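You operate a simulated robot arm through the tools that you are given. There is no shell and no other tool. Be economical: measure what you need, move in short steps, check, and stop when the job is done.

Carry out the task below with a simulated two-armed robot. There is one attempt and no reset: what you move stays moved.

TASK
Snap the blue and purple key tags shut and lay them in the green tray.
Fine: use the jig and turn its dial back to open; leave the third key tag alone.

Only the result counts: the job must be done as asked and must still hold three seconds after the hand-in. Knocking over, shifting, dropping, spilling or breaking anything else fails it.

THE ROBOT
Two 7-joint arms with fingered hands on one trunk, on a base that drives. Base frame: it is fixed to the floor where the robot stands at the start and does not move with it; the origin is under the middle of the robot, x ahead of it, y to its left, z up. Readings come in mm, rad, newtons and seconds.
The left shoulder is at the start at [70, 145, 987], the right one opposite. With the tool pointing down near the work surface each hand reaches from about 440 to 800 mm from the robot's upright axis, wherever it stands, measured 20 degrees to its own side. Places, roughly: inside of the green tray [500, 300, 800]; key tag jig dial [400, 100, 800]; pocket of the key tag jig [500, 0, 800]. Payload 3.5 kg a hand.
Tool frame (each hand has its own): the origin (TCP) lies between the finger pads and is the grasp point; the fingertips stand 25 mm ahead of it; z points along the fingers, y is the line along which they close. Largest opening 88 mm; the body of the gripper starts 29 mm behind the TCP. The gripper is a hand of 4 fingers: y runs from the thumb to the fingers, the wrist lies at [-13, -97, -162] in the tool frame, and closing takes about 1.5 s.
Orientation is told as [roll, pitch, yaw] about the base's x, y, z axes, in that order, counted from this pose: with the fingers straight down and the wrist toward the robot, the tool's x, y and z point along [0, 1, 0], [1, 0, 0] and [0, 0, -1] of the base frame.

THE INTERFACE
- The arms move only by the tool move_arm. It takes "left_targets", "right_targets" or both (then of equal length, played together; a hand with none holds still); each is text: rows parted by semicolons, each of 6 numbers parted by spaces: the shift along the tool's x, y, z in mm, then the turn, a rotation vector about the tool's x, y, z in rad. In form: dx dy dz wx wy wz; .... A call has 1 to 8 rows; each row shifts and turns the commanded pose from where the row before left it, along the tool's axes as they then stand. "left_claw" and "right_claw" are, for a hand that has rows, the gripper command, from -1 (fully open) to 1 (shut), values between in proportion, set as the call begins (left out, the last holds). A row lasts 0.2 s, in which the tool goes at most 50 mm and 0.15 rad; a call with a longer step from one row to the next is refused whole, and so is a gripper value outside its range. Where a pose cannot be reached the arm comes as near as it can. A force on the tool above 40 N (or 10 N above the force at the start of the call, whichever is more), or a blocked arm, ends the call early, and 0.2 s more pass. The fingers move at their own pace (about 45 mm/s each) and stop on an object; they squeeze with about 29 N. The grip force told is the motor's: it shows also when the fingers shut on nothing. Time passes only in rows, and 0.2 s behind the last, so rows that do not move let the fingers close. It gives the time, the measured TCP pose, the force on the tool (base axes), the opening and the grip force at its end, in the units of the frame above (readings bear some noise), with the torque about the TCP (base axes, N m) and any sound that the robot's microphone picked up, and new pictures: "views" is both (left out), scene, wrist or none (wrist: the cameras of the hands that moved).
- Cameras (640 x 400 px; columns grow to the right, rows downward): "scene" is now at [132.1, 25.9, 1303.8]; the picture's right is [0.32, -0.95, 0.00], its down [-0.56, -0.19, -0.80] and it looks along [0.76, 0.26, -0.59] (base axes); focal length 270 px, centre (320, 200). "left" rides on the left gripper at [-64, -83, -98] in its tool frame; the picture's right is [-0.62, -0.37, 0.69], its down [0.71, -0.63, 0.30] and it looks along [0.32, 0.68, 0.65] (tool axes); focal length 265 px, centre (320, 200). "right" rides on the right gripper at [64, -83, -98] in its tool frame; the picture's right is [-0.62, 0.37, -0.69], its down [-0.71, -0.63, 0.30] and it looks along [-0.32, 0.68, 0.65] (tool axes); focal length 265 px, centre (320, 200). There is no depth. A picture from a camera that has moved, and an enlarged one, comes with that camera's place and axes in the base frame and with its lens.
- slide_trunk(by): slides the trunk up (or, below 0, down) by that many mm; the arms and the scene camera ride with it, the base frame stays. It gives what a move gives, with no picture.
- drive_base(legs): drives the robot by 1 to 6 legs, each [ahead, left, turn to the left] in mm, mm and rad, along the robot's own axes; the way and the turn of a leg run together, so that a leg with both is an arc; at most 1500 mm and 3.142 rad a leg. The arms and the cameras ride along, it lands a little off, and it stops where it bumps. It gives what a move gives, and a new picture of the scene camera.
- set_fingers(index, middle, ring, thumb_bend, thumb_turn, hand): sets how far each is bent, from 0 (flat) to 1 (curled in); at 0.3 the hand is open as for a grip, at 0.7 the pads meet at the TCP. One left out holds its place. A second passes; each finger stops where it meets its share of the squeeze, and holds until it gets a number again. A gripper value or a shape takes the hand back. It gives what a move gives, with no picture; readings hold the bend of each and the force on the fingers (four entries, about 0 where the hand has none), thumb and palm. thumb_turn goes from beside the hand (0) to across from the fingers (1), as for a grip.
- grasp_type(shape, hand): the hand has 4 fingers and takes this shape, open, in about a second: jaw (thumb against the fingers, like two jaws); tri (thumb and two fingers); tip (a fingertip pinch); poke (one finger out to press); point (the index stretched); flat (the hand flat); cup (the hand cupped); fist (a fist). The gripper value then closes the fingers along that shape, each until it touches; the sizes above hold for jaw. It gives what a move gives, with no picture.
- turn_head(pan, tilt): turns the head with the scene camera to pan (to the left, within 1.501 rad either way) and tilt (down, from -0.506 to 1.204), counted from straight ahead of the robot. It gives what a move gives, and a new picture of the scene camera.
- close_up(camera, box): a new picture of the part [left, top, right, bottom] of that camera's present view, enlarged. It takes no simulated time.
- sign_off(): hands the job in; it is judged then, once.

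Work in short steps. Places have to be worked out from the pictures, the camera data and where the tool is seen: move nearer, look again, correct. Check each grasp and each placing, and mend what went wrong. You have 120 turns and 260 pictures in all, those below and enlarged ones among them. Open the grippers and draw the arms clear of the work before you hand the job in, unless the task says otherwise; then end with one line.

The tools are called after ">>>" as a command line: name --argument value ..., lists and objects as JSON in quotes. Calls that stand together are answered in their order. move_arm: Moves the arms, as the interface text tells. Its arguments: {"type":"object","properties":{"left_targets":{"type":"string"},"left_claw":{"type":"number"},"right_targets":{"type":"string"},"right_claw":{"type":"number"},"views":{"type":"string","enum":["both","scene","wrist","none"]}},"required":[]} The other tools are called the same way: slide_trunk (by) slides the trunk up or down; grasp_type (shape, hand) gives the hand a shape; set_fingers (index, middle, ring, thumb_bend, thumb_turn, hand) moves the fingers one by one; drive_base (legs) drives the base; turn_head (pan, tilt) turns the head that bears the scene camera; close_up (camera, box) takes an enlarged picture of a part of a camera's view; sign_off () hands the job in.

At the start:

```text
t: 0.0
left_tool_pos: [389.9, 387.9, 1133.7]
left_ee_rot: [-0.001, -0.001, 0.001]
left_contact_force: [0.0, -0.4, -0.8]
left_torque: [-0.02, -0.03, 0.0]
left_gripper_width: 87.3
left_finger_force: 0.0
left_shape: jaw
left_bend: [0.3, 0.3, 0.3, 0.3, 0.98]
left_finger forces: [0.0, 0.0, 0.1, 0.1, 0.0, 0.0]
right_tool_pos: [561.8, -11.3, 1097.7]
right_ee_rot: [0.001, 0.001, -0.001]
right_contact_force: [0.6, -0.9, 0.4]
right_torque: [0.0, -0.01, -0.01]
right_gripper_width: 87.6
right_finger_force: 0.0
right_shape: jaw
right_bend: [0.3, 0.3, 0.3, 0.3, 0.98]
right_finger forces: [0.1, 0.0, 0.0, 0.0, 0.0, 0.0]
trunk travel left (down, up): [-550.0, 290.0]
robot x, y, heading: [0.2, -2.4, 0.001]
head pan, tilt: [0.33, 0.635]
```

scene: 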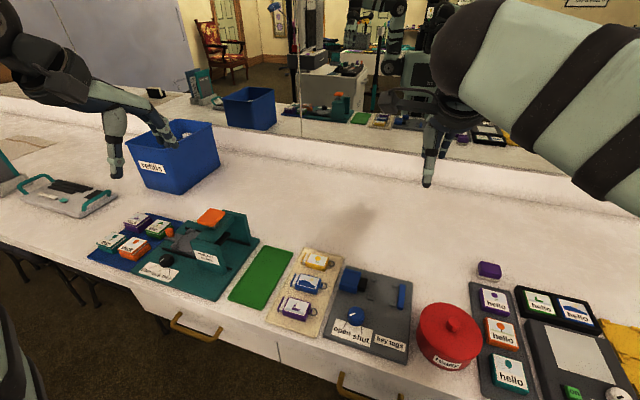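
right: 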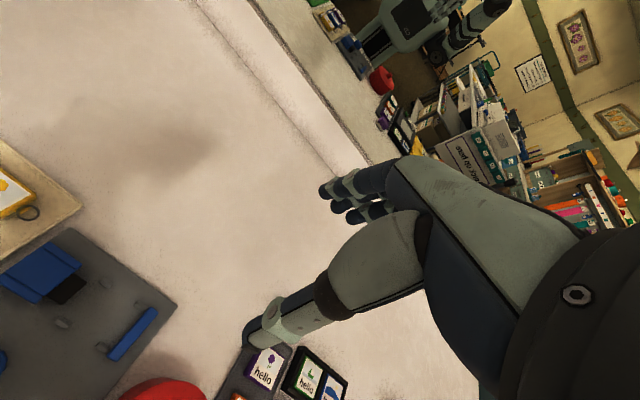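
left: 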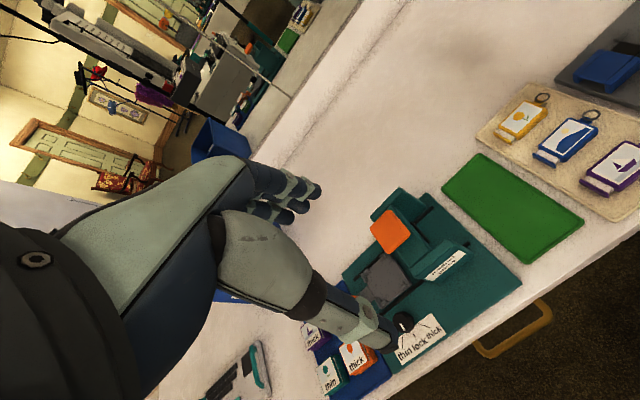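

The scene shows the tag mat, the green tray and the jig with a blue dial. I'll enlarge the work area first.

>>> close_up --camera "scene" --box '[220, 230, 420, 355]'

>>> close_up --camera "left" --box '[440, 20, 640, 270]'

```text
3.20 times, centred on (320, 292) of scene
camera zoom: at [132.1, 25.9, 1303.8], right [0.32, -0.95, 0.0], down [-0.56, -0.19, -0.8], along [0.76, 0.26, -0.59], focal length 863 px, centre (320, -96)
```

zoom: 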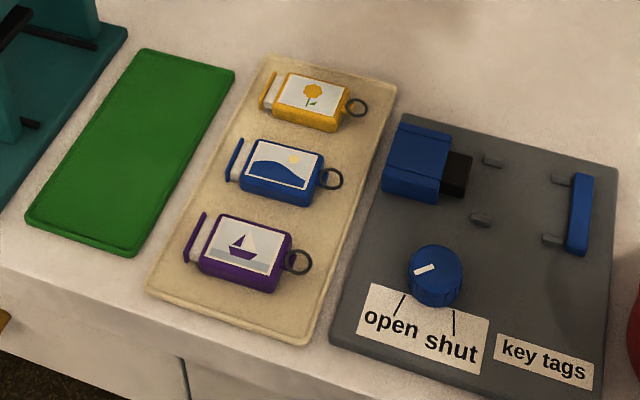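

```text
1.60 times, centred on (540, 145) of left
camera zoom: at [307.1, 325.1, 1231.5], right [-0.37, -0.62, -0.69], down [-0.63, 0.71, -0.3], along [0.68, 0.32, -0.65], focal length 425 px, centre (-32, 288)
```

zoom: 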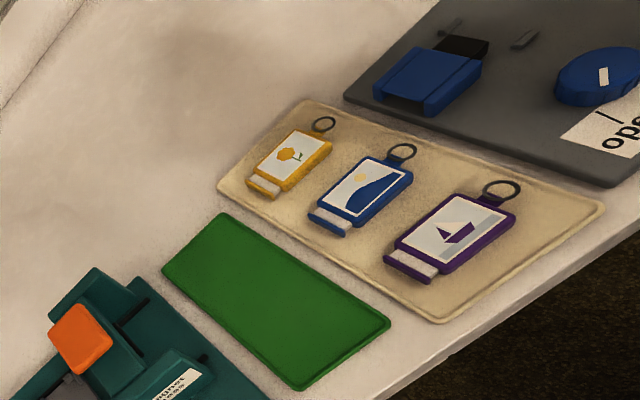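

Triangulating: the blue tag is about (480,173), purple (420,180), yellow (550,176), all z≈790. The tray is about (468,289), the dial (432,54), and the pocket about (511,15). I'll back the base 90 mm for better reach, then look down.

>>> drive_base --legs '[[-90, 0, 0]]'

>>> move_arm --right_targets "-45 0 0 0 0 0; -45 0 0 0 0 0; -45 0 0 0 0 0; -45 0 0 0 0 0; -45 0 0 0 0 0; -45 0 0 0 0 0" --views "none"

>>> turn_head --pan 0.2 --tilt 0.75

```text
t: 1.1
left_tool_pos: [300.0, 387.2, 1134.0]
left_ee_rot: [0.0, 0.001, -0.001]
left_contact_force: [0.8, 0.3, -0.1]
left_torque: [-0.04, -0.01, -0.02]
left_gripper_width: 87.7
left_finger_force: 0.0
left_shape: jaw
left_bend: [0.3, 0.3, 0.3, 0.3, 0.98]
left_finger forces: [0.1, 0.0, 0.0, 0.0, 0.0, 0.0]
right_tool_pos: [471.1, -11.6, 1098.2]
right_ee_rot: [0.0, 0.0, -0.001]
right_contact_force: [0.9, -0.4, 0.8]
right_torque: [0.0, 0.0, 0.01]
right_gripper_width: 87.4
right_finger_force: 0.0
right_shape: jaw
right_bend: [0.3, 0.3, 0.3, 0.3, 0.98]
right_finger forces: [0.0, 0.1, 0.0, 0.1, 0.1, 0.1]
trunk travel left (down, up): [-550.0, 290.0]
robot x, y, heading: [-87.3, -4.4, -0.002]
head pan, tilt: [0.33, 0.635]
camera scene: at [42.2, 25.9, 1303.8], right [0.32, -0.95, 0.0], down [-0.56, -0.19, -0.8], along [0.76, 0.26, -0.59], focal length 270 px, centre (320, 200)
```

scene: 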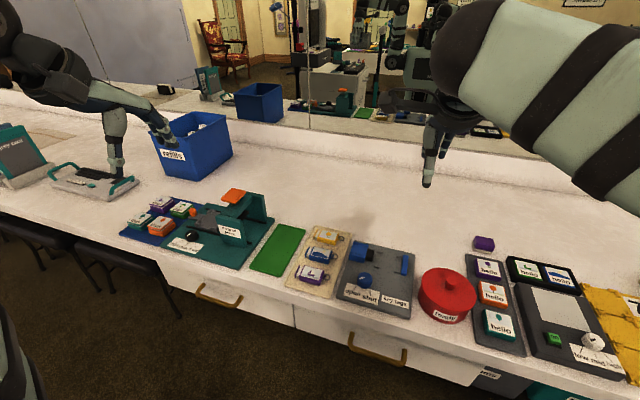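

```text
t: 2.5
left_tool_pos: [300.2, 385.8, 1134.0]
left_ee_rot: [0.002, 0.0, -0.001]
left_contact_force: [-0.3, 0.1, 0.5]
left_torque: [0.0, 0.0, 0.02]
left_gripper_width: 87.4
left_finger_force: 0.0
left_shape: jaw
left_bend: [0.3, 0.3, 0.3, 0.3, 0.98]
left_finger forces: [0.0, 0.0, 0.0, 0.0, 0.0, 0.0]
right_tool_pos: [469.6, -284.4, 1097.9]
right_ee_rot: [0.002, 0.002, 0.0]
right_contact_force: [0.2, -0.2, 0.8]
right_torque: [0.0, -0.03, -0.02]
right_gripper_width: 87.2
right_finger_force: 0.1
right_shape: jaw
right_bend: [0.3, 0.3, 0.3, 0.3, 0.98]
right_finger forces: [0.1, 0.0, 0.1, 0.1, 0.0, 0.1]
trunk travel left (down, up): [-550.0, 290.0]
robot x, y, heading: [-90.7, -0.7, -0.002]
head pan, tilt: [0.33, 0.635]
```

```text
t: 3.2
left_tool_pos: [301.6, 388.0, 1132.5]
left_ee_rot: [0.0, 0.0, 0.0]
left_contact_force: [1.1, -0.8, 0.2]
left_torque: [-0.02, -0.02, 0.0]
left_gripper_width: 87.7
left_finger_force: 0.1
left_shape: jaw
left_bend: [0.3, 0.3, 0.3, 0.3, 0.98]
left_finger forces: [0.0, 0.1, 0.0, 0.0, 0.0, 0.1]
right_tool_pos: [470.0, -281.3, 1100.2]
right_ee_rot: [0.001, 0.0, 0.0]
right_contact_force: [0.7, 0.1, 0.0]
right_torque: [-0.02, 0.0, -0.02]
right_gripper_width: 87.9
right_finger_force: 0.1
right_shape: jaw
right_bend: [0.3, 0.3, 0.3, 0.3, 0.98]
right_finger forces: [0.0, 0.0, 0.0, 0.1, 0.0, 0.0]
trunk travel left (down, up): [-550.0, 290.0]
robot x, y, heading: [-87.3, 1.1, -0.002]
head pan, tilt: [0.201, 0.75]
camera scene: at [40.8, 14.3, 1294.0], right [0.2, -0.98, 0.0], down [-0.67, -0.14, -0.73], along [0.72, 0.15, -0.68], focal length 270 px, centre (320, 200)
```

scene: 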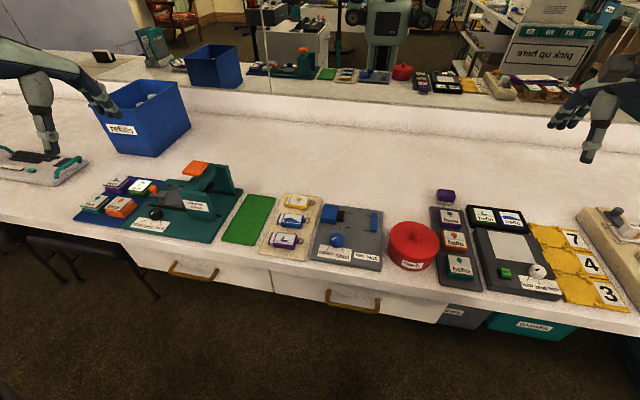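

The arms ride with the base as expected. I'll bring the left hand nearer, above (400,100,980), to view the tags and jig with its camera.

>>> move_arm --left_targets "-36 12.5 19.2 0 0 0; -36 12.5 19.2 0 0 0; -36 12.5 19.2 0 0 0; -36 12.5 19.2 0 0 0; -36 12.5 19.2 0 0 0; -36 12.5 19.2 0 0 0; -36 12.5 19.2 0 0 0; -36 12.5 19.2 0 0 0" --views "both"

```text
t: 5.0
left_tool_pos: [432.3, 122.9, 980.8]
left_ee_rot: [-0.013, 0.0, 0.007]
left_contact_force: [0.2, -0.8, 0.3]
left_torque: [0.02, -0.02, -0.01]
left_gripper_width: 87.9
left_finger_force: 0.1
left_shape: jaw
left_bend: [0.3, 0.3, 0.3, 0.3, 0.98]
left_finger forces: [0.0, 0.0, 0.0, 0.1, 0.0, 0.0]
left hand out of reach, approached as far as the arm can: row 4, 5, 6
right_tool_pos: [471.5, -283.9, 1098.7]
right_ee_rot: [0.0, 0.003, 0.0]
right_contact_force: [-0.1, 0.5, -0.1]
right_torque: [0.04, -0.01, 0.02]
right_gripper_width: 87.6
right_finger_force: 0.2
right_shape: jaw
right_bend: [0.3, 0.3, 0.3, 0.3, 0.98]
right_finger forces: [0.0, 0.1, 0.0, 0.0, 0.0, 0.0]
trunk travel left (down, up): [-550.0, 290.0]
robot x, y, heading: [-91.8, -1.9, 0.003]
head pan, tilt: [0.201, 0.75]
camera scene: at [41.7, 12.9, 1293.9], right [0.2, -0.98, 0.0], down [-0.67, -0.13, -0.73], along [0.72, 0.15, -0.68], focal length 270 px, centre (320, 200)
camera left: at [349.5, 60.8, 1079.6], right [-0.36, -0.63, -0.68], down [-0.64, 0.71, -0.31], along [0.68, 0.32, -0.66], focal length 265 px, centre (320, 200)
```

scene: 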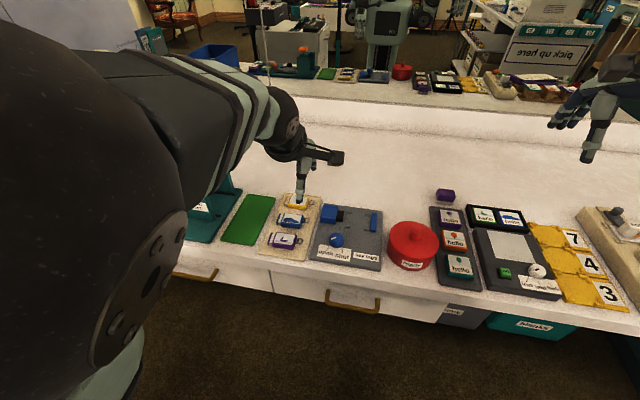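
left: 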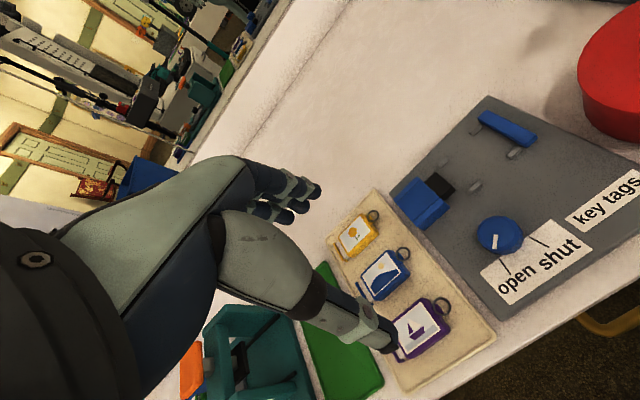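

The view is good. I'll enlarge the tags and jig for precise positions.

>>> close_up --camera "left" --box '[320, 80, 640, 400]'

>>> close_up --camera "scene" --box '[215, 175, 395, 285]'

```text
1.25 times, centred on (480, 240) of left
camera zoom: at [349.5, 60.8, 1079.6], right [-0.36, -0.63, -0.68], down [-0.64, 0.71, -0.31], along [0.68, 0.32, -0.66], focal length 332 px, centre (120, 150)
```

zoom: 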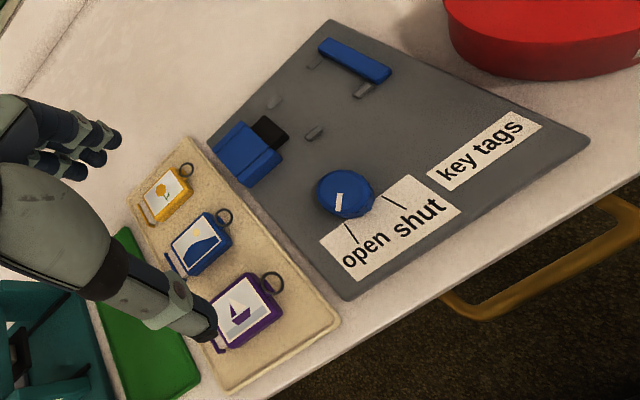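

```text
3.56 times, centred on (305, 230) of scene
camera zoom: at [41.7, 12.9, 1293.9], right [0.2, -0.98, 0.0], down [-0.67, -0.13, -0.73], along [0.72, 0.15, -0.68], focal length 959 px, centre (373, 93)
```

zoom: 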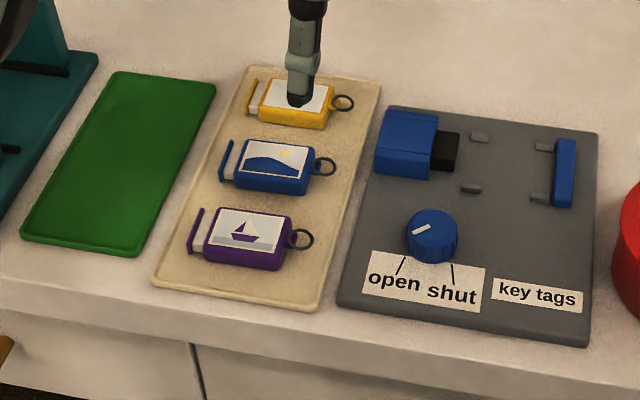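

Estimates: purple (416,177), blue (480,176), tag top z≈798, width ≈40 mm. I'll hover the left hand over purple with about 60 mm opening.

>>> move_arm --left_targets "18 -5 26 0 0 0; 18 -5 26 0 0 0; 18 -6 26 0 0 0; 0 0 0 0 0 0; 0 0 0 0 0 0" --left_claw -0.3 --views "both"

```text
t: 6.2
left_tool_pos: [413.4, 176.2, 902.5]
left_ee_rot: [0.001, 0.0, -0.001]
left_contact_force: [-0.5, -0.5, -0.7]
left_torque: [-0.03, 0.03, -0.02]
left_gripper_width: 57.6
left_finger_force: 0.1
left_shape: jaw
left_bend: [0.28, 0.39, 0.35, 0.61, 1.0]
left_finger forces: [0.1, 0.0, 0.0, 0.1, 0.0, 0.1]
right_tool_pos: [470.7, -281.5, 1098.1]
right_ee_rot: [0.0, 0.002, 0.0]
right_contact_force: [0.0, 0.6, -0.3]
right_torque: [0.01, 0.01, -0.01]
right_gripper_width: 87.2
right_finger_force: 0.0
right_shape: jaw
right_bend: [0.3, 0.3, 0.3, 0.3, 0.98]
right_finger forces: [0.0, 0.0, 0.0, 0.1, 0.0, 0.0]
trunk travel left (down, up): [-550.0, 290.0]
robot x, y, heading: [-91.9, 0.2, -0.002]
head pan, tilt: [0.201, 0.75]
camera scene: at [40.9, 14.2, 1294.0], right [0.2, -0.98, 0.0], down [-0.67, -0.14, -0.73], along [0.72, 0.15, -0.68], focal length 270 px, centre (320, 200)
camera left: at [330.7, 112.8, 999.6], right [-0.37, -0.62, -0.69], down [-0.63, 0.72, -0.3], along [0.68, 0.32, -0.65], focal length 265 px, centre (320, 200)
```

scene: 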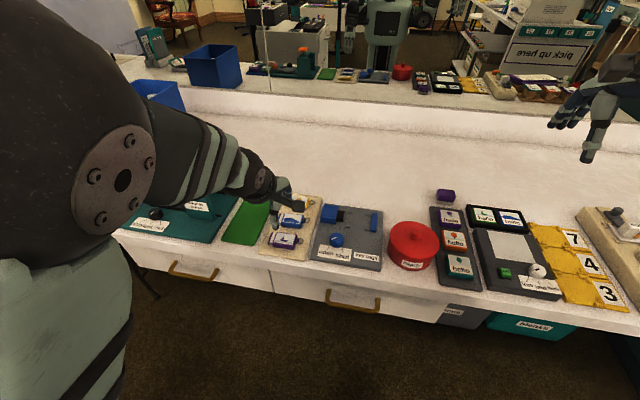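
left: 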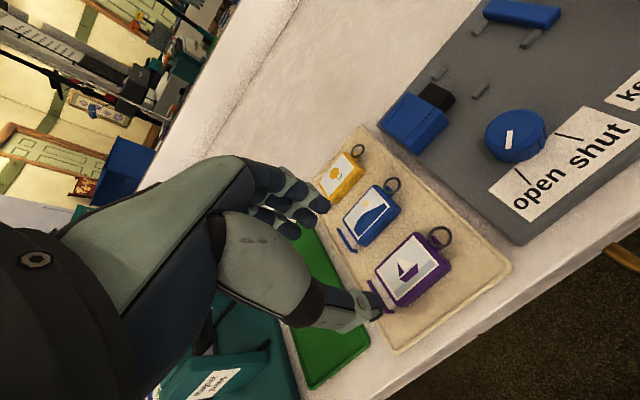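

The tag estimate (415,177) agrees with the TCP at (413,176), so the jaws straddle it. I'll descend in stages and watch the forces.

>>> move_arm --left_targets "0 0 24 0 0 0; 0 0 24 0 0 0; 0 0 20 0 0 0; 0 0 0 0 0 0" --views "wrist"

>>> close_up --camera "scene" --box '[225, 180, 345, 260]'

```text
t: 7.2
left_tool_pos: [413.6, 176.9, 834.3]
left_ee_rot: [0.0, 0.001, 0.0]
left_contact_force: [0.0, -0.3, 0.4]
left_torque: [-0.02, -0.01, -0.01]
left_gripper_width: 57.6
left_finger_force: 0.0
left_shape: jaw
left_bend: [0.28, 0.39, 0.35, 0.61, 1.0]
left_finger forces: [0.0, 0.1, 0.0, 0.0, 0.1, 0.1]
right_tool_pos: [470.5, -283.3, 1099.8]
right_ee_rot: [-0.001, 0.001, 0.001]
right_contact_force: [0.2, 0.4, 0.4]
right_torque: [0.01, -0.01, 0.02]
right_gripper_width: 87.8
right_finger_force: 0.0
right_shape: jaw
right_bend: [0.3, 0.3, 0.3, 0.3, 0.98]
right_finger forces: [0.1, 0.0, 0.0, 0.0, 0.1, 0.0]
trunk travel left (down, up): [-550.0, 290.0]
robot x, y, heading: [-95.0, 3.2, 0.001]
head pan, tilt: [0.201, 0.75]
camera left: at [330.5, 113.3, 932.2], right [-0.37, -0.62, -0.69], down [-0.63, 0.72, -0.3], along [0.68, 0.32, -0.65], focal length 265 px, centre (320, 200)
```

left: 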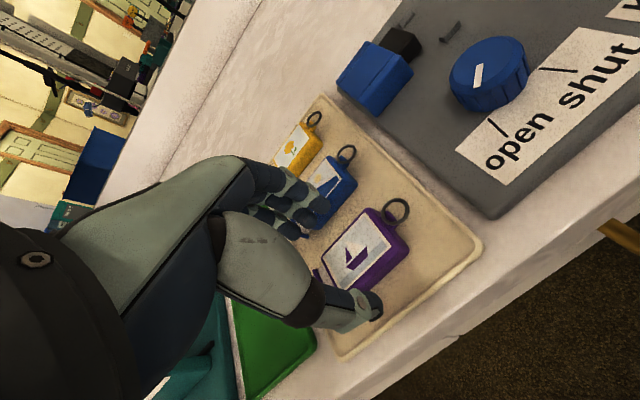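

```text
5.00 times, centred on (285, 220) of scene
camera zoom: at [40.5, 13.8, 1294.0], right [0.2, -0.98, 0.0], down [-0.67, -0.14, -0.73], along [0.72, 0.15, -0.68], focal length 1348 px, centre (495, 100)
```

zoom: 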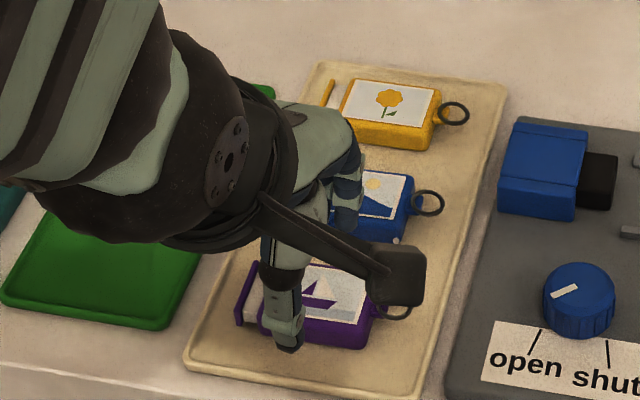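

The fingers are on both sides of purple with no contact yet. I'll lower another 18 mm carefully.

>>> move_arm --left_targets "0 0 6 0 0 0; 0 0 6 0 0 0; 0 0 6 0 0 0; 0 0 0 0 0 0" --views "wrist"

```text
t: 8.2
left_tool_pos: [412.8, 177.3, 813.4]
left_ee_rot: [-0.001, 0.0, 0.0]
left_contact_force: [0.5, 0.4, 0.7]
left_torque: [0.02, -0.04, 0.0]
left_gripper_width: 57.3
left_finger_force: 0.1
left_shape: jaw
left_bend: [0.28, 0.39, 0.35, 0.61, 1.0]
left_finger forces: [0.0, 0.7, 0.0, 0.1, 0.1, 0.0]
right_tool_pos: [470.5, -282.5, 1098.4]
right_ee_rot: [0.001, -0.001, -0.001]
right_contact_force: [-0.4, 0.1, -0.8]
right_torque: [0.04, -0.02, 0.02]
right_gripper_width: 87.7
right_finger_force: 0.2
right_shape: jaw
right_bend: [0.3, 0.3, 0.3, 0.3, 0.98]
right_finger forces: [0.0, 0.0, 0.1, 0.1, 0.1, 0.0]
trunk travel left (down, up): [-550.0, 290.0]
robot x, y, heading: [-85.3, -1.4, -0.001]
head pan, tilt: [0.201, 0.75]
camera left: at [330.6, 113.4, 912.3], right [-0.37, -0.62, -0.69], down [-0.63, 0.71, -0.3], along [0.68, 0.32, -0.65], focal length 265 px, centre (320, 200)
```

left: 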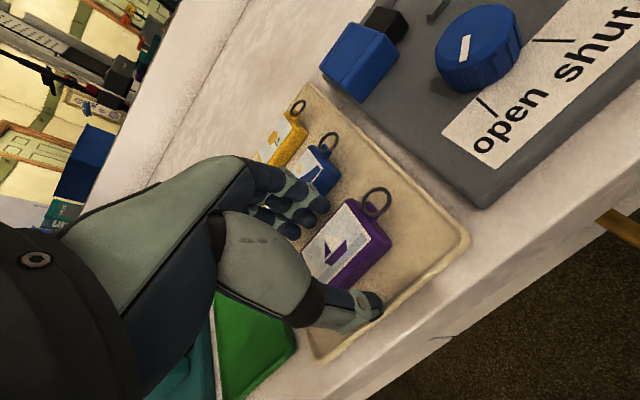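

The middle finger shows 0.7 N, a light touch. I'll look closely before going on.

>>> close_up --camera "left" --box '[220, 80, 420, 340]'

>>> close_up --camera "scene" --box '[235, 190, 325, 260]'

```text
1.54 times, centred on (320, 210) of left
camera zoom: at [330.6, 113.4, 912.3], right [-0.37, -0.62, -0.69], down [-0.63, 0.71, -0.3], along [0.68, 0.32, -0.65], focal length 408 px, centre (320, 185)
```

zoom: 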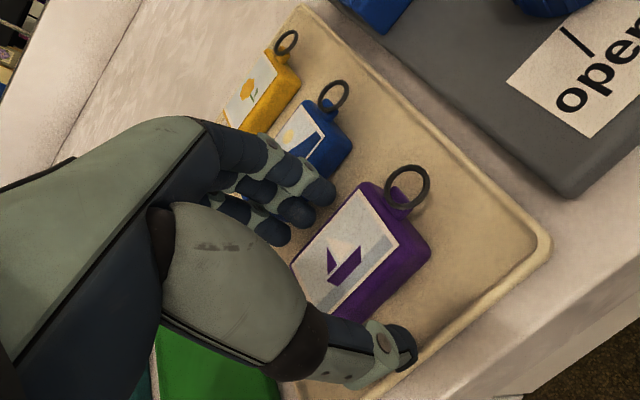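

```text
5.71 times, centred on (280, 225) of scene
camera zoom: at [40.7, 13.9, 1294.0], right [0.2, -0.98, 0.0], down [-0.67, -0.14, -0.73], along [0.72, 0.15, -0.68], focal length 1541 px, centre (549, 57)
```

zoom: 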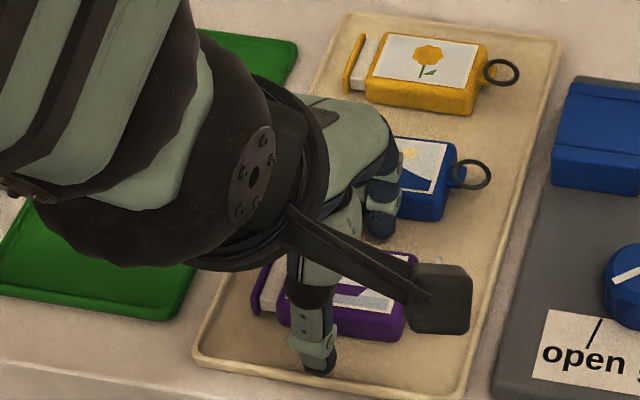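

The fingers sit between purple and blue without pushing anything. I'll close the grip on purple.

>>> move_arm --left_targets "0 0 0 0 0 0; 0 0 0 0 0 0; 0 0 0 0 0 0; 0 0 0 0 0 0; 0 0 0 0 0 0; 0 0 0 0 0 0" --left_claw 1 --views "wrist"

>>> close_up --camera "left" --box '[220, 80, 420, 340]'

```text
t: 9.6
left_tool_pos: [413.8, 176.3, 813.7]
left_ee_rot: [-0.001, -0.001, -0.002]
left_contact_force: [0.5, 0.2, 0.3]
left_torque: [-0.03, 0.01, -0.01]
left_gripper_width: 32.4
left_finger_force: 29.0
left_shape: jaw
left_bend: [0.74, 0.53, 0.52, 0.73, 1.0]
left_finger forces: [15.1, 7.8, 3.5, 0.0, 26.3, 0.0]
right_tool_pos: [471.3, -283.6, 1097.9]
right_ee_rot: [0.0, 0.0, 0.0]
right_contact_force: [0.5, -1.2, 0.8]
right_torque: [0.05, 0.02, 0.01]
right_gripper_width: 87.5
right_finger_force: 0.0
right_shape: jaw
right_bend: [0.3, 0.3, 0.3, 0.3, 0.98]
right_finger forces: [0.1, 0.0, 0.0, 0.0, 0.1, 0.0]
trunk travel left (down, up): [-550.0, 290.0]
robot x, y, heading: [-92.9, 2.3, -0.005]
head pan, tilt: [0.201, 0.75]
camera left: at [330.8, 113.4, 912.4], right [-0.37, -0.62, -0.69], down [-0.63, 0.72, -0.3], along [0.68, 0.32, -0.65], focal length 265 px, centre (320, 200)
```

left: 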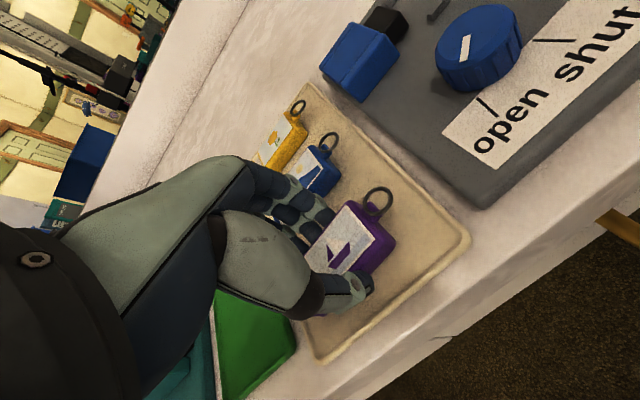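

```text
1.54 times, centred on (320, 210) of left
camera zoom: at [330.8, 113.4, 912.4], right [-0.37, -0.62, -0.69], down [-0.63, 0.72, -0.3], along [0.68, 0.32, -0.65], focal length 408 px, centre (320, 185)
```

zoom: 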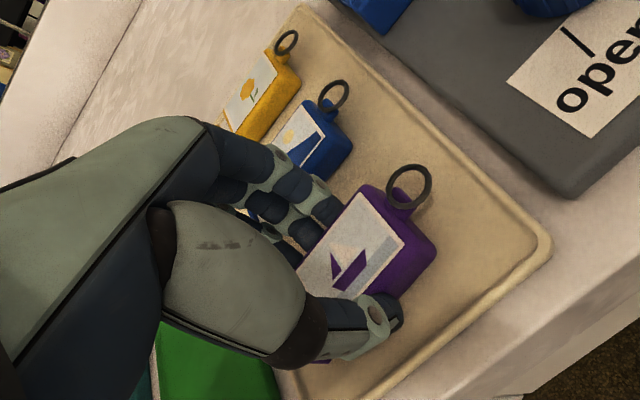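

Grip force is 29 N with a 32 mm opening, so purple is held. I'll lift it straight up.

>>> move_arm --left_targets "0 0 -12 0 0 0; 0 0 -25 0 0 0; 0 0 -30 0 0 0; 0 0 0 0 0 0" --views "both"

>>> close_up --camera "left" --box '[220, 80, 420, 340]'

>>> close_up --camera "scene" --box '[215, 175, 395, 285]'

```text
t: 10.6
left_tool_pos: [414.2, 176.8, 882.4]
left_ee_rot: [0.0, 0.002, -0.001]
left_contact_force: [-0.3, -0.3, 0.2]
left_torque: [-0.02, 0.02, 0.0]
left_gripper_width: 32.4
left_finger_force: 29.1
left_shape: jaw
left_bend: [0.74, 0.53, 0.52, 0.73, 1.0]
left_finger forces: [15.1, 7.8, 3.6, 0.1, 26.5, 0.0]
right_tool_pos: [470.8, -282.5, 1098.5]
right_ee_rot: [0.0, 0.001, 0.001]
right_contact_force: [-0.1, 0.0, -0.1]
right_torque: [-0.02, -0.02, -0.02]
right_gripper_width: 87.5
right_finger_force: 0.1
right_shape: jaw
right_bend: [0.3, 0.3, 0.3, 0.3, 0.98]
right_finger forces: [0.1, 0.0, 0.0, 0.1, 0.0, 0.1]
trunk travel left (down, up): [-550.0, 290.0]
robot x, y, heading: [-92.1, 1.5, -0.002]
head pan, tilt: [0.201, 0.75]
camera scene: at [41.5, 13.9, 1293.9], right [0.2, -0.98, 0.0], down [-0.67, -0.14, -0.73], along [0.72, 0.15, -0.68], focal length 270 px, centre (320, 200)
camera left: at [331.2, 114.3, 979.1], right [-0.37, -0.62, -0.69], down [-0.63, 0.72, -0.3], along [0.68, 0.32, -0.65], focal length 265 px, centre (320, 200)
```

scene: 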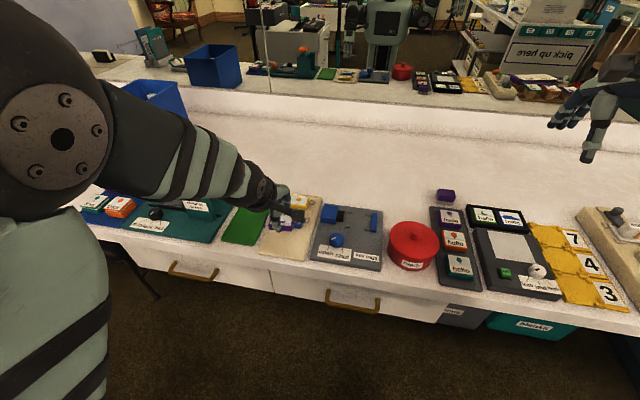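
left: 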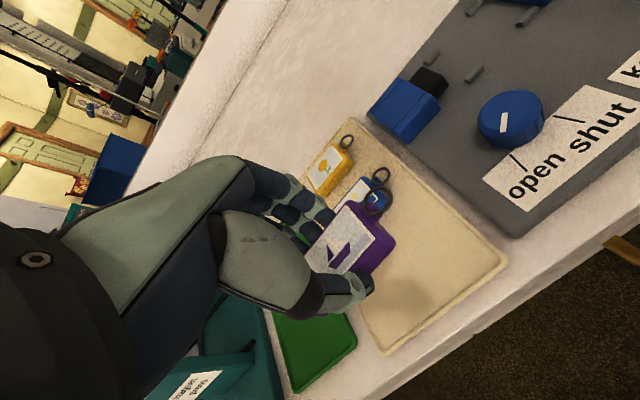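

```text
1.54 times, centred on (320, 210) of left
camera zoom: at [331.2, 114.3, 979.1], right [-0.37, -0.62, -0.69], down [-0.63, 0.72, -0.3], along [0.68, 0.32, -0.65], focal length 408 px, centre (320, 185)
```

zoom: 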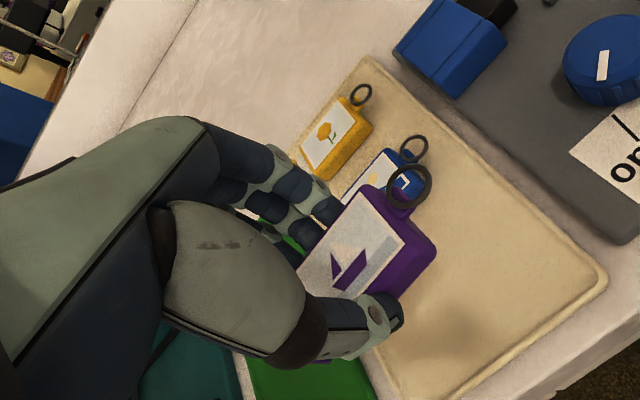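

```text
3.56 times, centred on (305, 230) of scene
camera zoom: at [41.5, 13.9, 1293.9], right [0.2, -0.98, 0.0], down [-0.67, -0.14, -0.73], along [0.72, 0.15, -0.68], focal length 959 px, centre (373, 93)
```

zoom: 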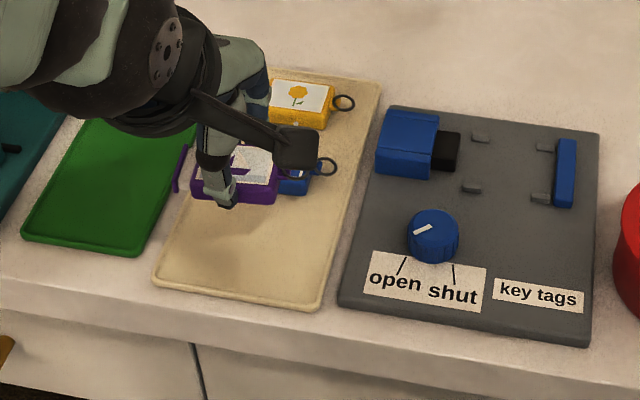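

Purple is held level with the insert still out. Before placing it I need to see the fence and pocket, so I'll enlarge the jig.

>>> close_up --camera "left" --box '[360, 0, 640, 170]'

>>> close_up --camera "scene" --box '[310, 195, 390, 245]'

>>> close_up --camera "right" --box '[0, 0, 640, 400]'

```text
2.29 times, centred on (500, 85) of left
camera zoom: at [331.2, 114.3, 979.1], right [-0.37, -0.62, -0.69], down [-0.63, 0.72, -0.3], along [0.68, 0.32, -0.65], focal length 607 px, centre (-91, 463)
```

zoom: 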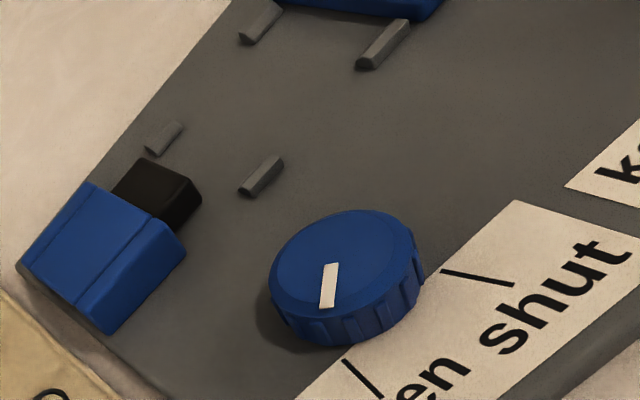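

```text
8.00 times, centred on (350, 220) of scene
camera zoom: at [41.5, 13.9, 1293.9], right [0.2, -0.98, 0.0], down [-0.67, -0.14, -0.73], along [0.72, 0.15, -0.68], focal length 2158 px, centre (80, 40)
```

zoom: 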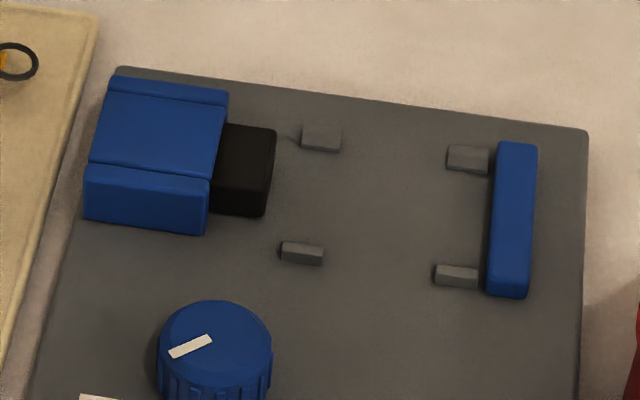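

```text
1.00 times, centred on (320, 200) of right (not enlarged: the box is as wide or as high as the picture)
camera zoom: at [386.9, -216.6, 1197.6], right [0.37, -0.62, 0.69], down [-0.63, -0.71, -0.3], along [0.68, -0.32, -0.65], focal length 265 px, centre (320, 200)
```

zoom: 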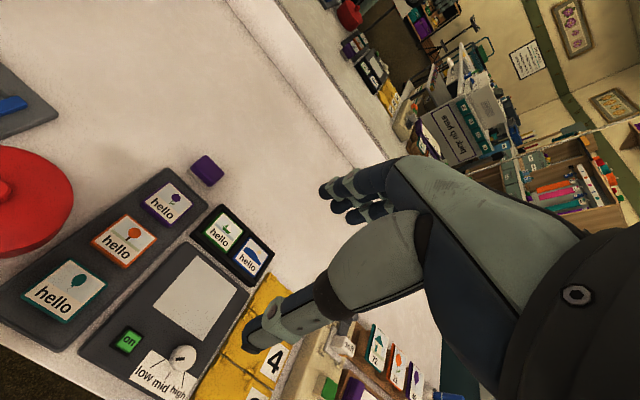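

The pocket lies between low guide ribs at x≈488 and 537, with the fence face at y≈-17 and the nose at y≈51. The ring rides high, so it passes over the fence. I'll carry the tag above the pocket to about (513,14).

>>> move_arm --left_targets "-32.6 19.8 0 0 0 0; -32.6 19.8 0 0 0 0; -32.6 19.8 0 0 0 0; -32.6 19.8 0 0 0 0; -32.6 19.6 0 0 0 0; 0 0 0 0 0 0" --views "wrist"

>>> close_up --camera "scene" --box '[300, 170, 400, 250]'

```text
t: 12.0
left_tool_pos: [512.2, 22.3, 892.0]
left_ee_rot: [-0.028, -0.009, 0.015]
left_contact_force: [0.5, -0.5, -0.6]
left_torque: [-0.01, -0.01, -0.01]
left_gripper_width: 31.8
left_finger_force: 28.9
left_shape: jaw
left_bend: [0.74, 0.53, 0.52, 0.73, 1.0]
left_finger forces: [15.2, 7.7, 3.5, 0.1, 26.5, 0.1]
right_tool_pos: [470.4, -282.6, 1098.6]
right_ee_rot: [0.002, 0.001, -0.001]
right_contact_force: [-1.1, -0.1, 0.4]
right_torque: [-0.01, 0.0, 0.01]
right_gripper_width: 87.6
right_finger_force: 0.0
right_shape: jaw
right_bend: [0.3, 0.3, 0.3, 0.3, 0.98]
right_finger forces: [0.0, 0.0, 0.0, 0.0, 0.0, 0.0]
trunk travel left (down, up): [-550.0, 290.0]
robot x, y, heading: [-88.3, 3.4, 0.002]
head pan, tilt: [0.201, 0.75]
camera left: at [430.5, -39.8, 991.0], right [-0.35, -0.64, -0.68], down [-0.64, 0.7, -0.33], along [0.68, 0.32, -0.66], focal length 265 px, centre (320, 200)
```

left: 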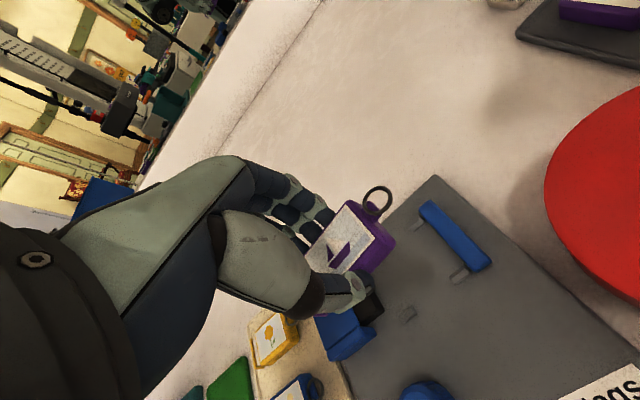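

```text
5.00 times, centred on (350, 210) of scene
camera zoom: at [40.6, 14.2, 1294.0], right [0.2, -0.98, 0.0], down [-0.67, -0.14, -0.73], along [0.72, 0.15, -0.68], focal length 1348 px, centre (170, 150)
```

zoom: 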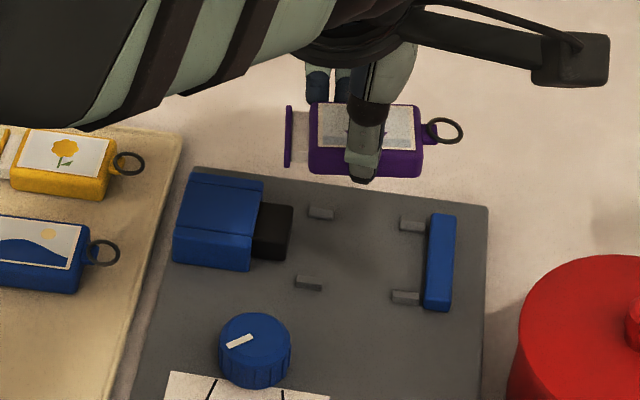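

The pose reads slightly off (rotation −0.03, z +10), probably lag. I'll let it settle with null rows.

>>> move_arm --left_targets "0 0 0 0 0 0; 0 0 0 0 0 0; 0 0 0 0 0 0" --views "none"

```text
t: 12.8
left_tool_pos: [512.9, 23.6, 889.3]
left_ee_rot: [-0.025, -0.002, 0.018]
left_contact_force: [-0.6, -0.5, -0.1]
left_torque: [-0.02, 0.02, 0.03]
left_gripper_width: 32.2
left_finger_force: 28.8
left_shape: jaw
left_bend: [0.74, 0.53, 0.52, 0.73, 1.0]
left_finger forces: [15.2, 7.6, 3.5, 0.1, 26.4, 0.0]
right_tool_pos: [470.0, -283.0, 1097.4]
right_ee_rot: [-0.001, -0.002, 0.0]
right_contact_force: [0.5, -0.4, 1.2]
right_torque: [0.0, 0.01, 0.0]
right_gripper_width: 87.5
right_finger_force: 0.1
right_shape: jaw
right_bend: [0.3, 0.3, 0.3, 0.3, 0.98]
right_finger forces: [0.0, 0.1, 0.1, 0.0, 0.0, 0.0]
trunk travel left (down, up): [-550.0, 290.0]
robot x, y, heading: [-90.4, 0.5, -0.002]
head pan, tilt: [0.201, 0.75]
```

The left arm is near its limit there. I'll move the arm back left, then shift the base 140 mm to the right so the pocket, dial, tags and tray are all in comfortable reach.

>>> move_arm --left_targets "35 0 -6 0 0 0; 35 0 -6 0 0 0; 35 0 -6 0 0 0; 35 0 -6 0 0 0; 0 0 0 0 0 0" --views "none"

>>> drive_base --legs '[[0, -140, 0]]'

>>> move_arm --left_targets "0 0 0 0 0 0; 0 0 0 0 0 0" --views "wrist"

```text
t: 14.0
left_tool_pos: [511.9, 154.5, 904.1]
left_ee_rot: [0.001, 0.0, -0.002]
left_contact_force: [-1.0, 0.0, -1.0]
left_torque: [0.02, 0.03, 0.0]
left_gripper_width: 32.0
left_finger_force: 29.1
left_shape: jaw
left_bend: [0.74, 0.53, 0.52, 0.73, 1.0]
left_finger forces: [15.2, 7.7, 3.5, 0.0, 26.4, 0.0]
right_tool_pos: [470.4, -283.1, 1099.2]
right_ee_rot: [0.001, -0.001, 0.001]
right_contact_force: [0.1, -0.4, -0.6]
right_torque: [0.03, 0.01, 0.05]
right_gripper_width: 87.8
right_finger_force: 0.1
right_shape: jaw
right_bend: [0.3, 0.3, 0.3, 0.3, 0.98]
right_finger forces: [0.0, 0.0, 0.1, 0.0, 0.0, 0.0]
trunk travel left (down, up): [-550.0, 290.0]
robot x, y, heading: [-89.6, 3.9, -0.0]
head pan, tilt: [0.201, 0.75]
```

```text
t: 15.3
left_tool_pos: [510.9, 14.7, 905.0]
left_ee_rot: [0.0, 0.0, 0.0]
left_contact_force: [0.8, 0.4, -1.1]
left_torque: [0.0, -0.01, 0.02]
left_gripper_width: 32.1
left_finger_force: 28.8
left_shape: jaw
left_bend: [0.74, 0.53, 0.52, 0.73, 1.0]
left_finger forces: [15.2, 7.7, 3.4, 0.1, 26.4, 0.0]
right_tool_pos: [471.0, -422.2, 1099.0]
right_ee_rot: [0.001, 0.001, -0.001]
right_contact_force: [-0.1, -0.3, -0.5]
right_torque: [-0.01, -0.02, -0.03]
right_gripper_width: 87.6
right_finger_force: 0.0
right_shape: jaw
right_bend: [0.3, 0.3, 0.3, 0.3, 0.98]
right_finger forces: [0.0, 0.0, 0.0, 0.0, 0.0, 0.0]
trunk travel left (down, up): [-550.0, 290.0]
robot x, y, heading: [-92.0, -141.0, -0.001]
head pan, tilt: [0.201, 0.75]
camera scene: at [40.8, -126.3, 1294.0], right [0.2, -0.98, 0.0], down [-0.67, -0.14, -0.73], along [0.72, 0.15, -0.68], focal length 270 px, centre (320, 200)
```

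scene: 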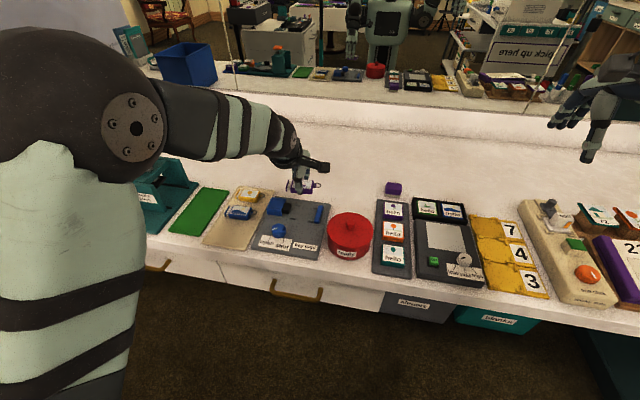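

```text
t: 15.9
left_tool_pos: [510.5, 15.1, 906.1]
left_ee_rot: [0.0, 0.0, -0.001]
left_contact_force: [-0.2, 0.4, -0.4]
left_torque: [0.03, 0.01, -0.04]
left_gripper_width: 32.1
left_finger_force: 28.9
left_shape: jaw
left_bend: [0.74, 0.53, 0.52, 0.73, 1.0]
left_finger forces: [15.2, 7.7, 3.5, 0.0, 26.4, 0.1]
right_tool_pos: [470.7, -421.8, 1097.4]
right_ee_rot: [0.0, -0.001, 0.0]
right_contact_force: [0.2, 0.5, 0.0]
right_torque: [-0.02, -0.01, 0.02]
right_gripper_width: 87.8
right_finger_force: 0.0
right_shape: jaw
right_bend: [0.3, 0.3, 0.3, 0.3, 0.98]
right_finger forces: [0.0, 0.0, 0.0, 0.0, 0.0, 0.0]
trunk travel left (down, up): [-550.0, 290.0]
robot x, y, heading: [-88.9, -142.1, -0.002]
head pan, tilt: [0.201, 0.75]
camera left: at [428.2, -48.5, 1003.5], right [-0.37, -0.62, -0.69], down [-0.63, 0.71, -0.3], along [0.68, 0.33, -0.65], focal length 265 px, centre (320, 200)
```

left: 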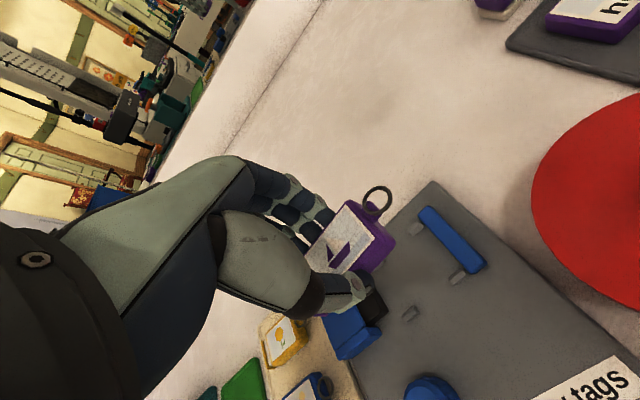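

The pose is clean at (510.5,15). I'll descend to about z 848 and compare the tag and pocket from both cameras.

>>> move_arm --left_targets "0 1 20 0 0 0; 0 1 20 0 0 0; 0 0 18 0 0 0; 0 0 0 0 0 0" --views "wrist"

>>> close_up --camera "scene" --box '[250, 170, 350, 250]'

>>> close_up --camera "left" --box '[280, 140, 500, 360]'

```text
t: 16.9
left_tool_pos: [513.1, 14.5, 846.7]
left_ee_rot: [0.001, -0.002, -0.001]
left_contact_force: [-0.4, 0.9, 0.0]
left_torque: [0.0, 0.01, -0.02]
left_gripper_width: 32.2
left_finger_force: 29.0
left_shape: jaw
left_bend: [0.74, 0.53, 0.52, 0.73, 1.0]
left_finger forces: [15.2, 7.7, 3.6, 0.1, 26.5, 0.0]
right_tool_pos: [468.6, -421.9, 1099.5]
right_ee_rot: [0.001, 0.0, -0.001]
right_contact_force: [-1.2, 0.2, 0.5]
right_torque: [-0.04, -0.01, -0.01]
right_gripper_width: 87.5
right_finger_force: 0.1
right_shape: jaw
right_bend: [0.3, 0.3, 0.3, 0.3, 0.98]
right_finger forces: [0.1, 0.0, 0.0, 0.1, 0.1, 0.0]
trunk travel left (down, up): [-550.0, 290.0]
robot x, y, heading: [-87.1, -142.4, -0.004]
head pan, tilt: [0.201, 0.75]
camera left: at [430.2, -48.0, 944.7], right [-0.37, -0.62, -0.69], down [-0.63, 0.71, -0.3], along [0.68, 0.32, -0.65], focal length 265 px, centre (320, 200)
```

left: 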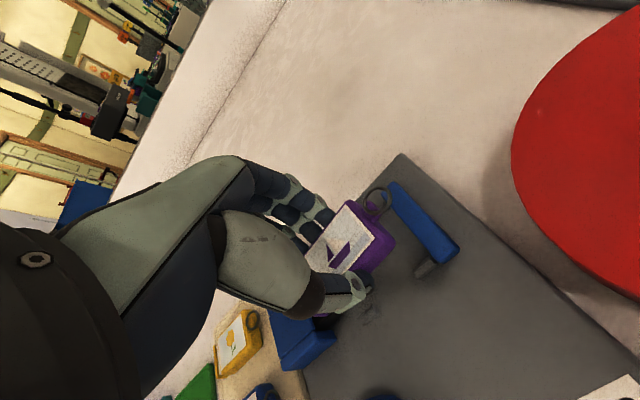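

```text
5.00 times, centred on (300, 210) of scene
camera zoom: at [40.6, -126.9, 1294.0], right [0.2, -0.98, 0.0], down [-0.67, -0.14, -0.73], along [0.72, 0.15, -0.68], focal length 1348 px, centre (420, 150)
```

zoom: 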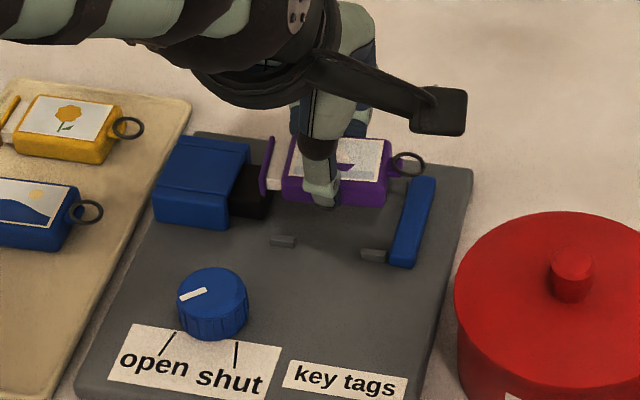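

```text
1.82 times, centred on (390, 250) of left
camera zoom: at [430.2, -48.0, 944.7], right [-0.37, -0.62, -0.69], down [-0.63, 0.71, -0.3], along [0.68, 0.32, -0.65], focal length 483 px, centre (193, 109)
```

zoom: 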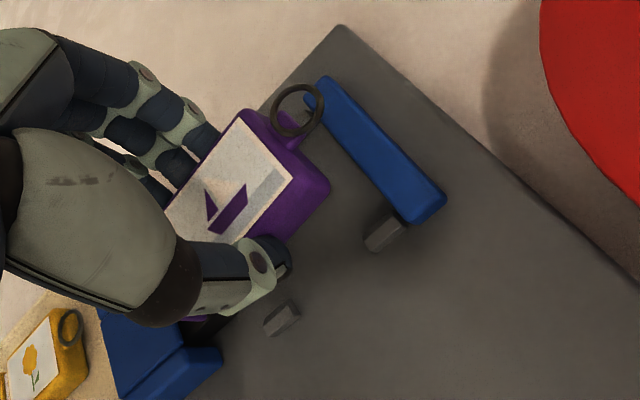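

Shifting about 3 mm toward the fence looks right, and the tag may be yawed about 5° against the jig. I'll zoom in to measure that.

>>> close_up --camera "scene" --box '[285, 185, 345, 230]'

```text
8.89 times, centred on (315, 208) of scene
camera zoom: at [40.6, -126.9, 1294.0], right [0.2, -0.98, 0.0], down [-0.67, -0.14, -0.73], along [0.72, 0.15, -0.68], focal length 2397 px, centre (364, 133)
```

zoom: 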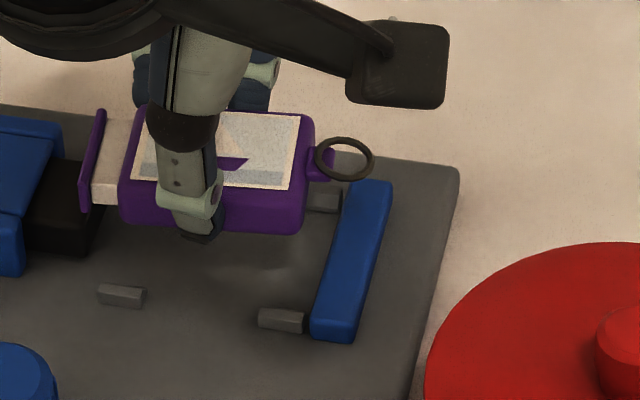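

The tag is yawed about +0.12 rad relative to the ribs and fence. I'll rotate the tool by +0.12 about its z and shift 3 mm toward the fence.

>>> move_arm --left_targets "-3 0 0 0 0 0.06; 0 0 0 0 0 0.06; 0 0 0 0 0 0" --views "none"

>>> close_up --camera "scene" --box '[280, 185, 340, 230]'

>>> close_up --camera "left" --box '[280, 140, 500, 360]'

```text
t: 17.7
left_tool_pos: [514.6, 11.7, 847.7]
left_ee_rot: [-0.001, 0.002, -0.121]
left_contact_force: [0.3, 0.2, 0.0]
left_torque: [-0.02, -0.01, 0.03]
left_gripper_width: 31.9
left_finger_force: 29.1
left_shape: jaw
left_bend: [0.74, 0.53, 0.52, 0.73, 1.0]
left_finger forces: [15.1, 7.6, 3.5, 0.1, 26.5, 0.0]
right_tool_pos: [470.1, -423.9, 1097.0]
right_ee_rot: [-0.001, 0.001, 0.001]
right_contact_force: [-0.4, 0.2, -0.4]
right_torque: [0.01, -0.05, -0.03]
right_gripper_width: 87.7
right_finger_force: 0.0
right_shape: jaw
right_bend: [0.3, 0.3, 0.3, 0.3, 0.98]
right_finger forces: [0.1, 0.0, 0.0, 0.0, 0.1, 0.0]
trunk travel left (down, up): [-550.0, 290.0]
robot x, y, heading: [-89.4, -142.3, 0.001]
head pan, tilt: [0.201, 0.75]
```

```text
8.89 times, centred on (310, 208) of scene
camera zoom: at [40.9, -127.0, 1294.0], right [0.2, -0.98, 0.0], down [-0.67, -0.14, -0.73], along [0.72, 0.15, -0.68], focal length 2397 px, centre (409, 133)
```

zoom: 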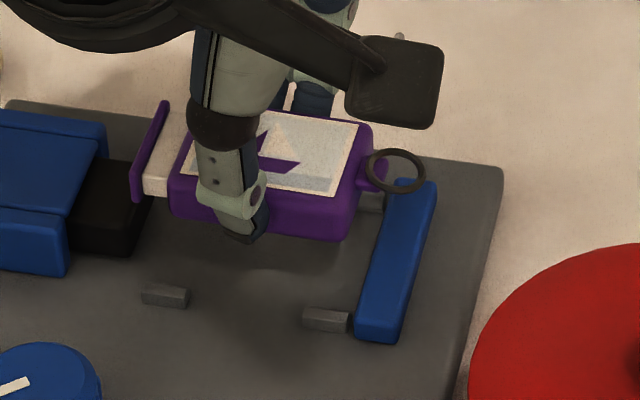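

```text
1.82 times, centred on (390, 250) of left
camera zoom: at [423.2, -40.6, 944.9], right [-0.44, -0.57, -0.69], down [-0.54, 0.79, -0.3], along [0.72, 0.24, -0.65], focal length 483 px, centre (193, 109)
```

zoom: 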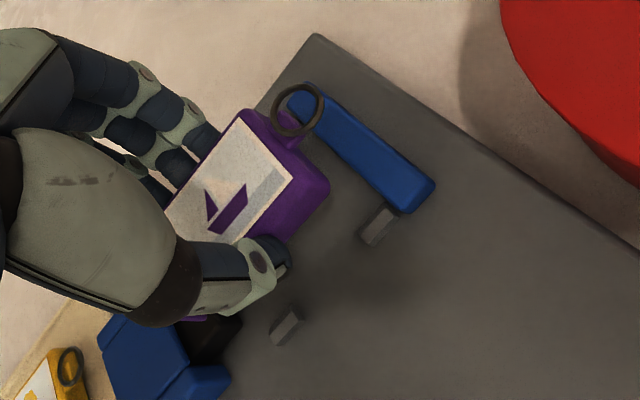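

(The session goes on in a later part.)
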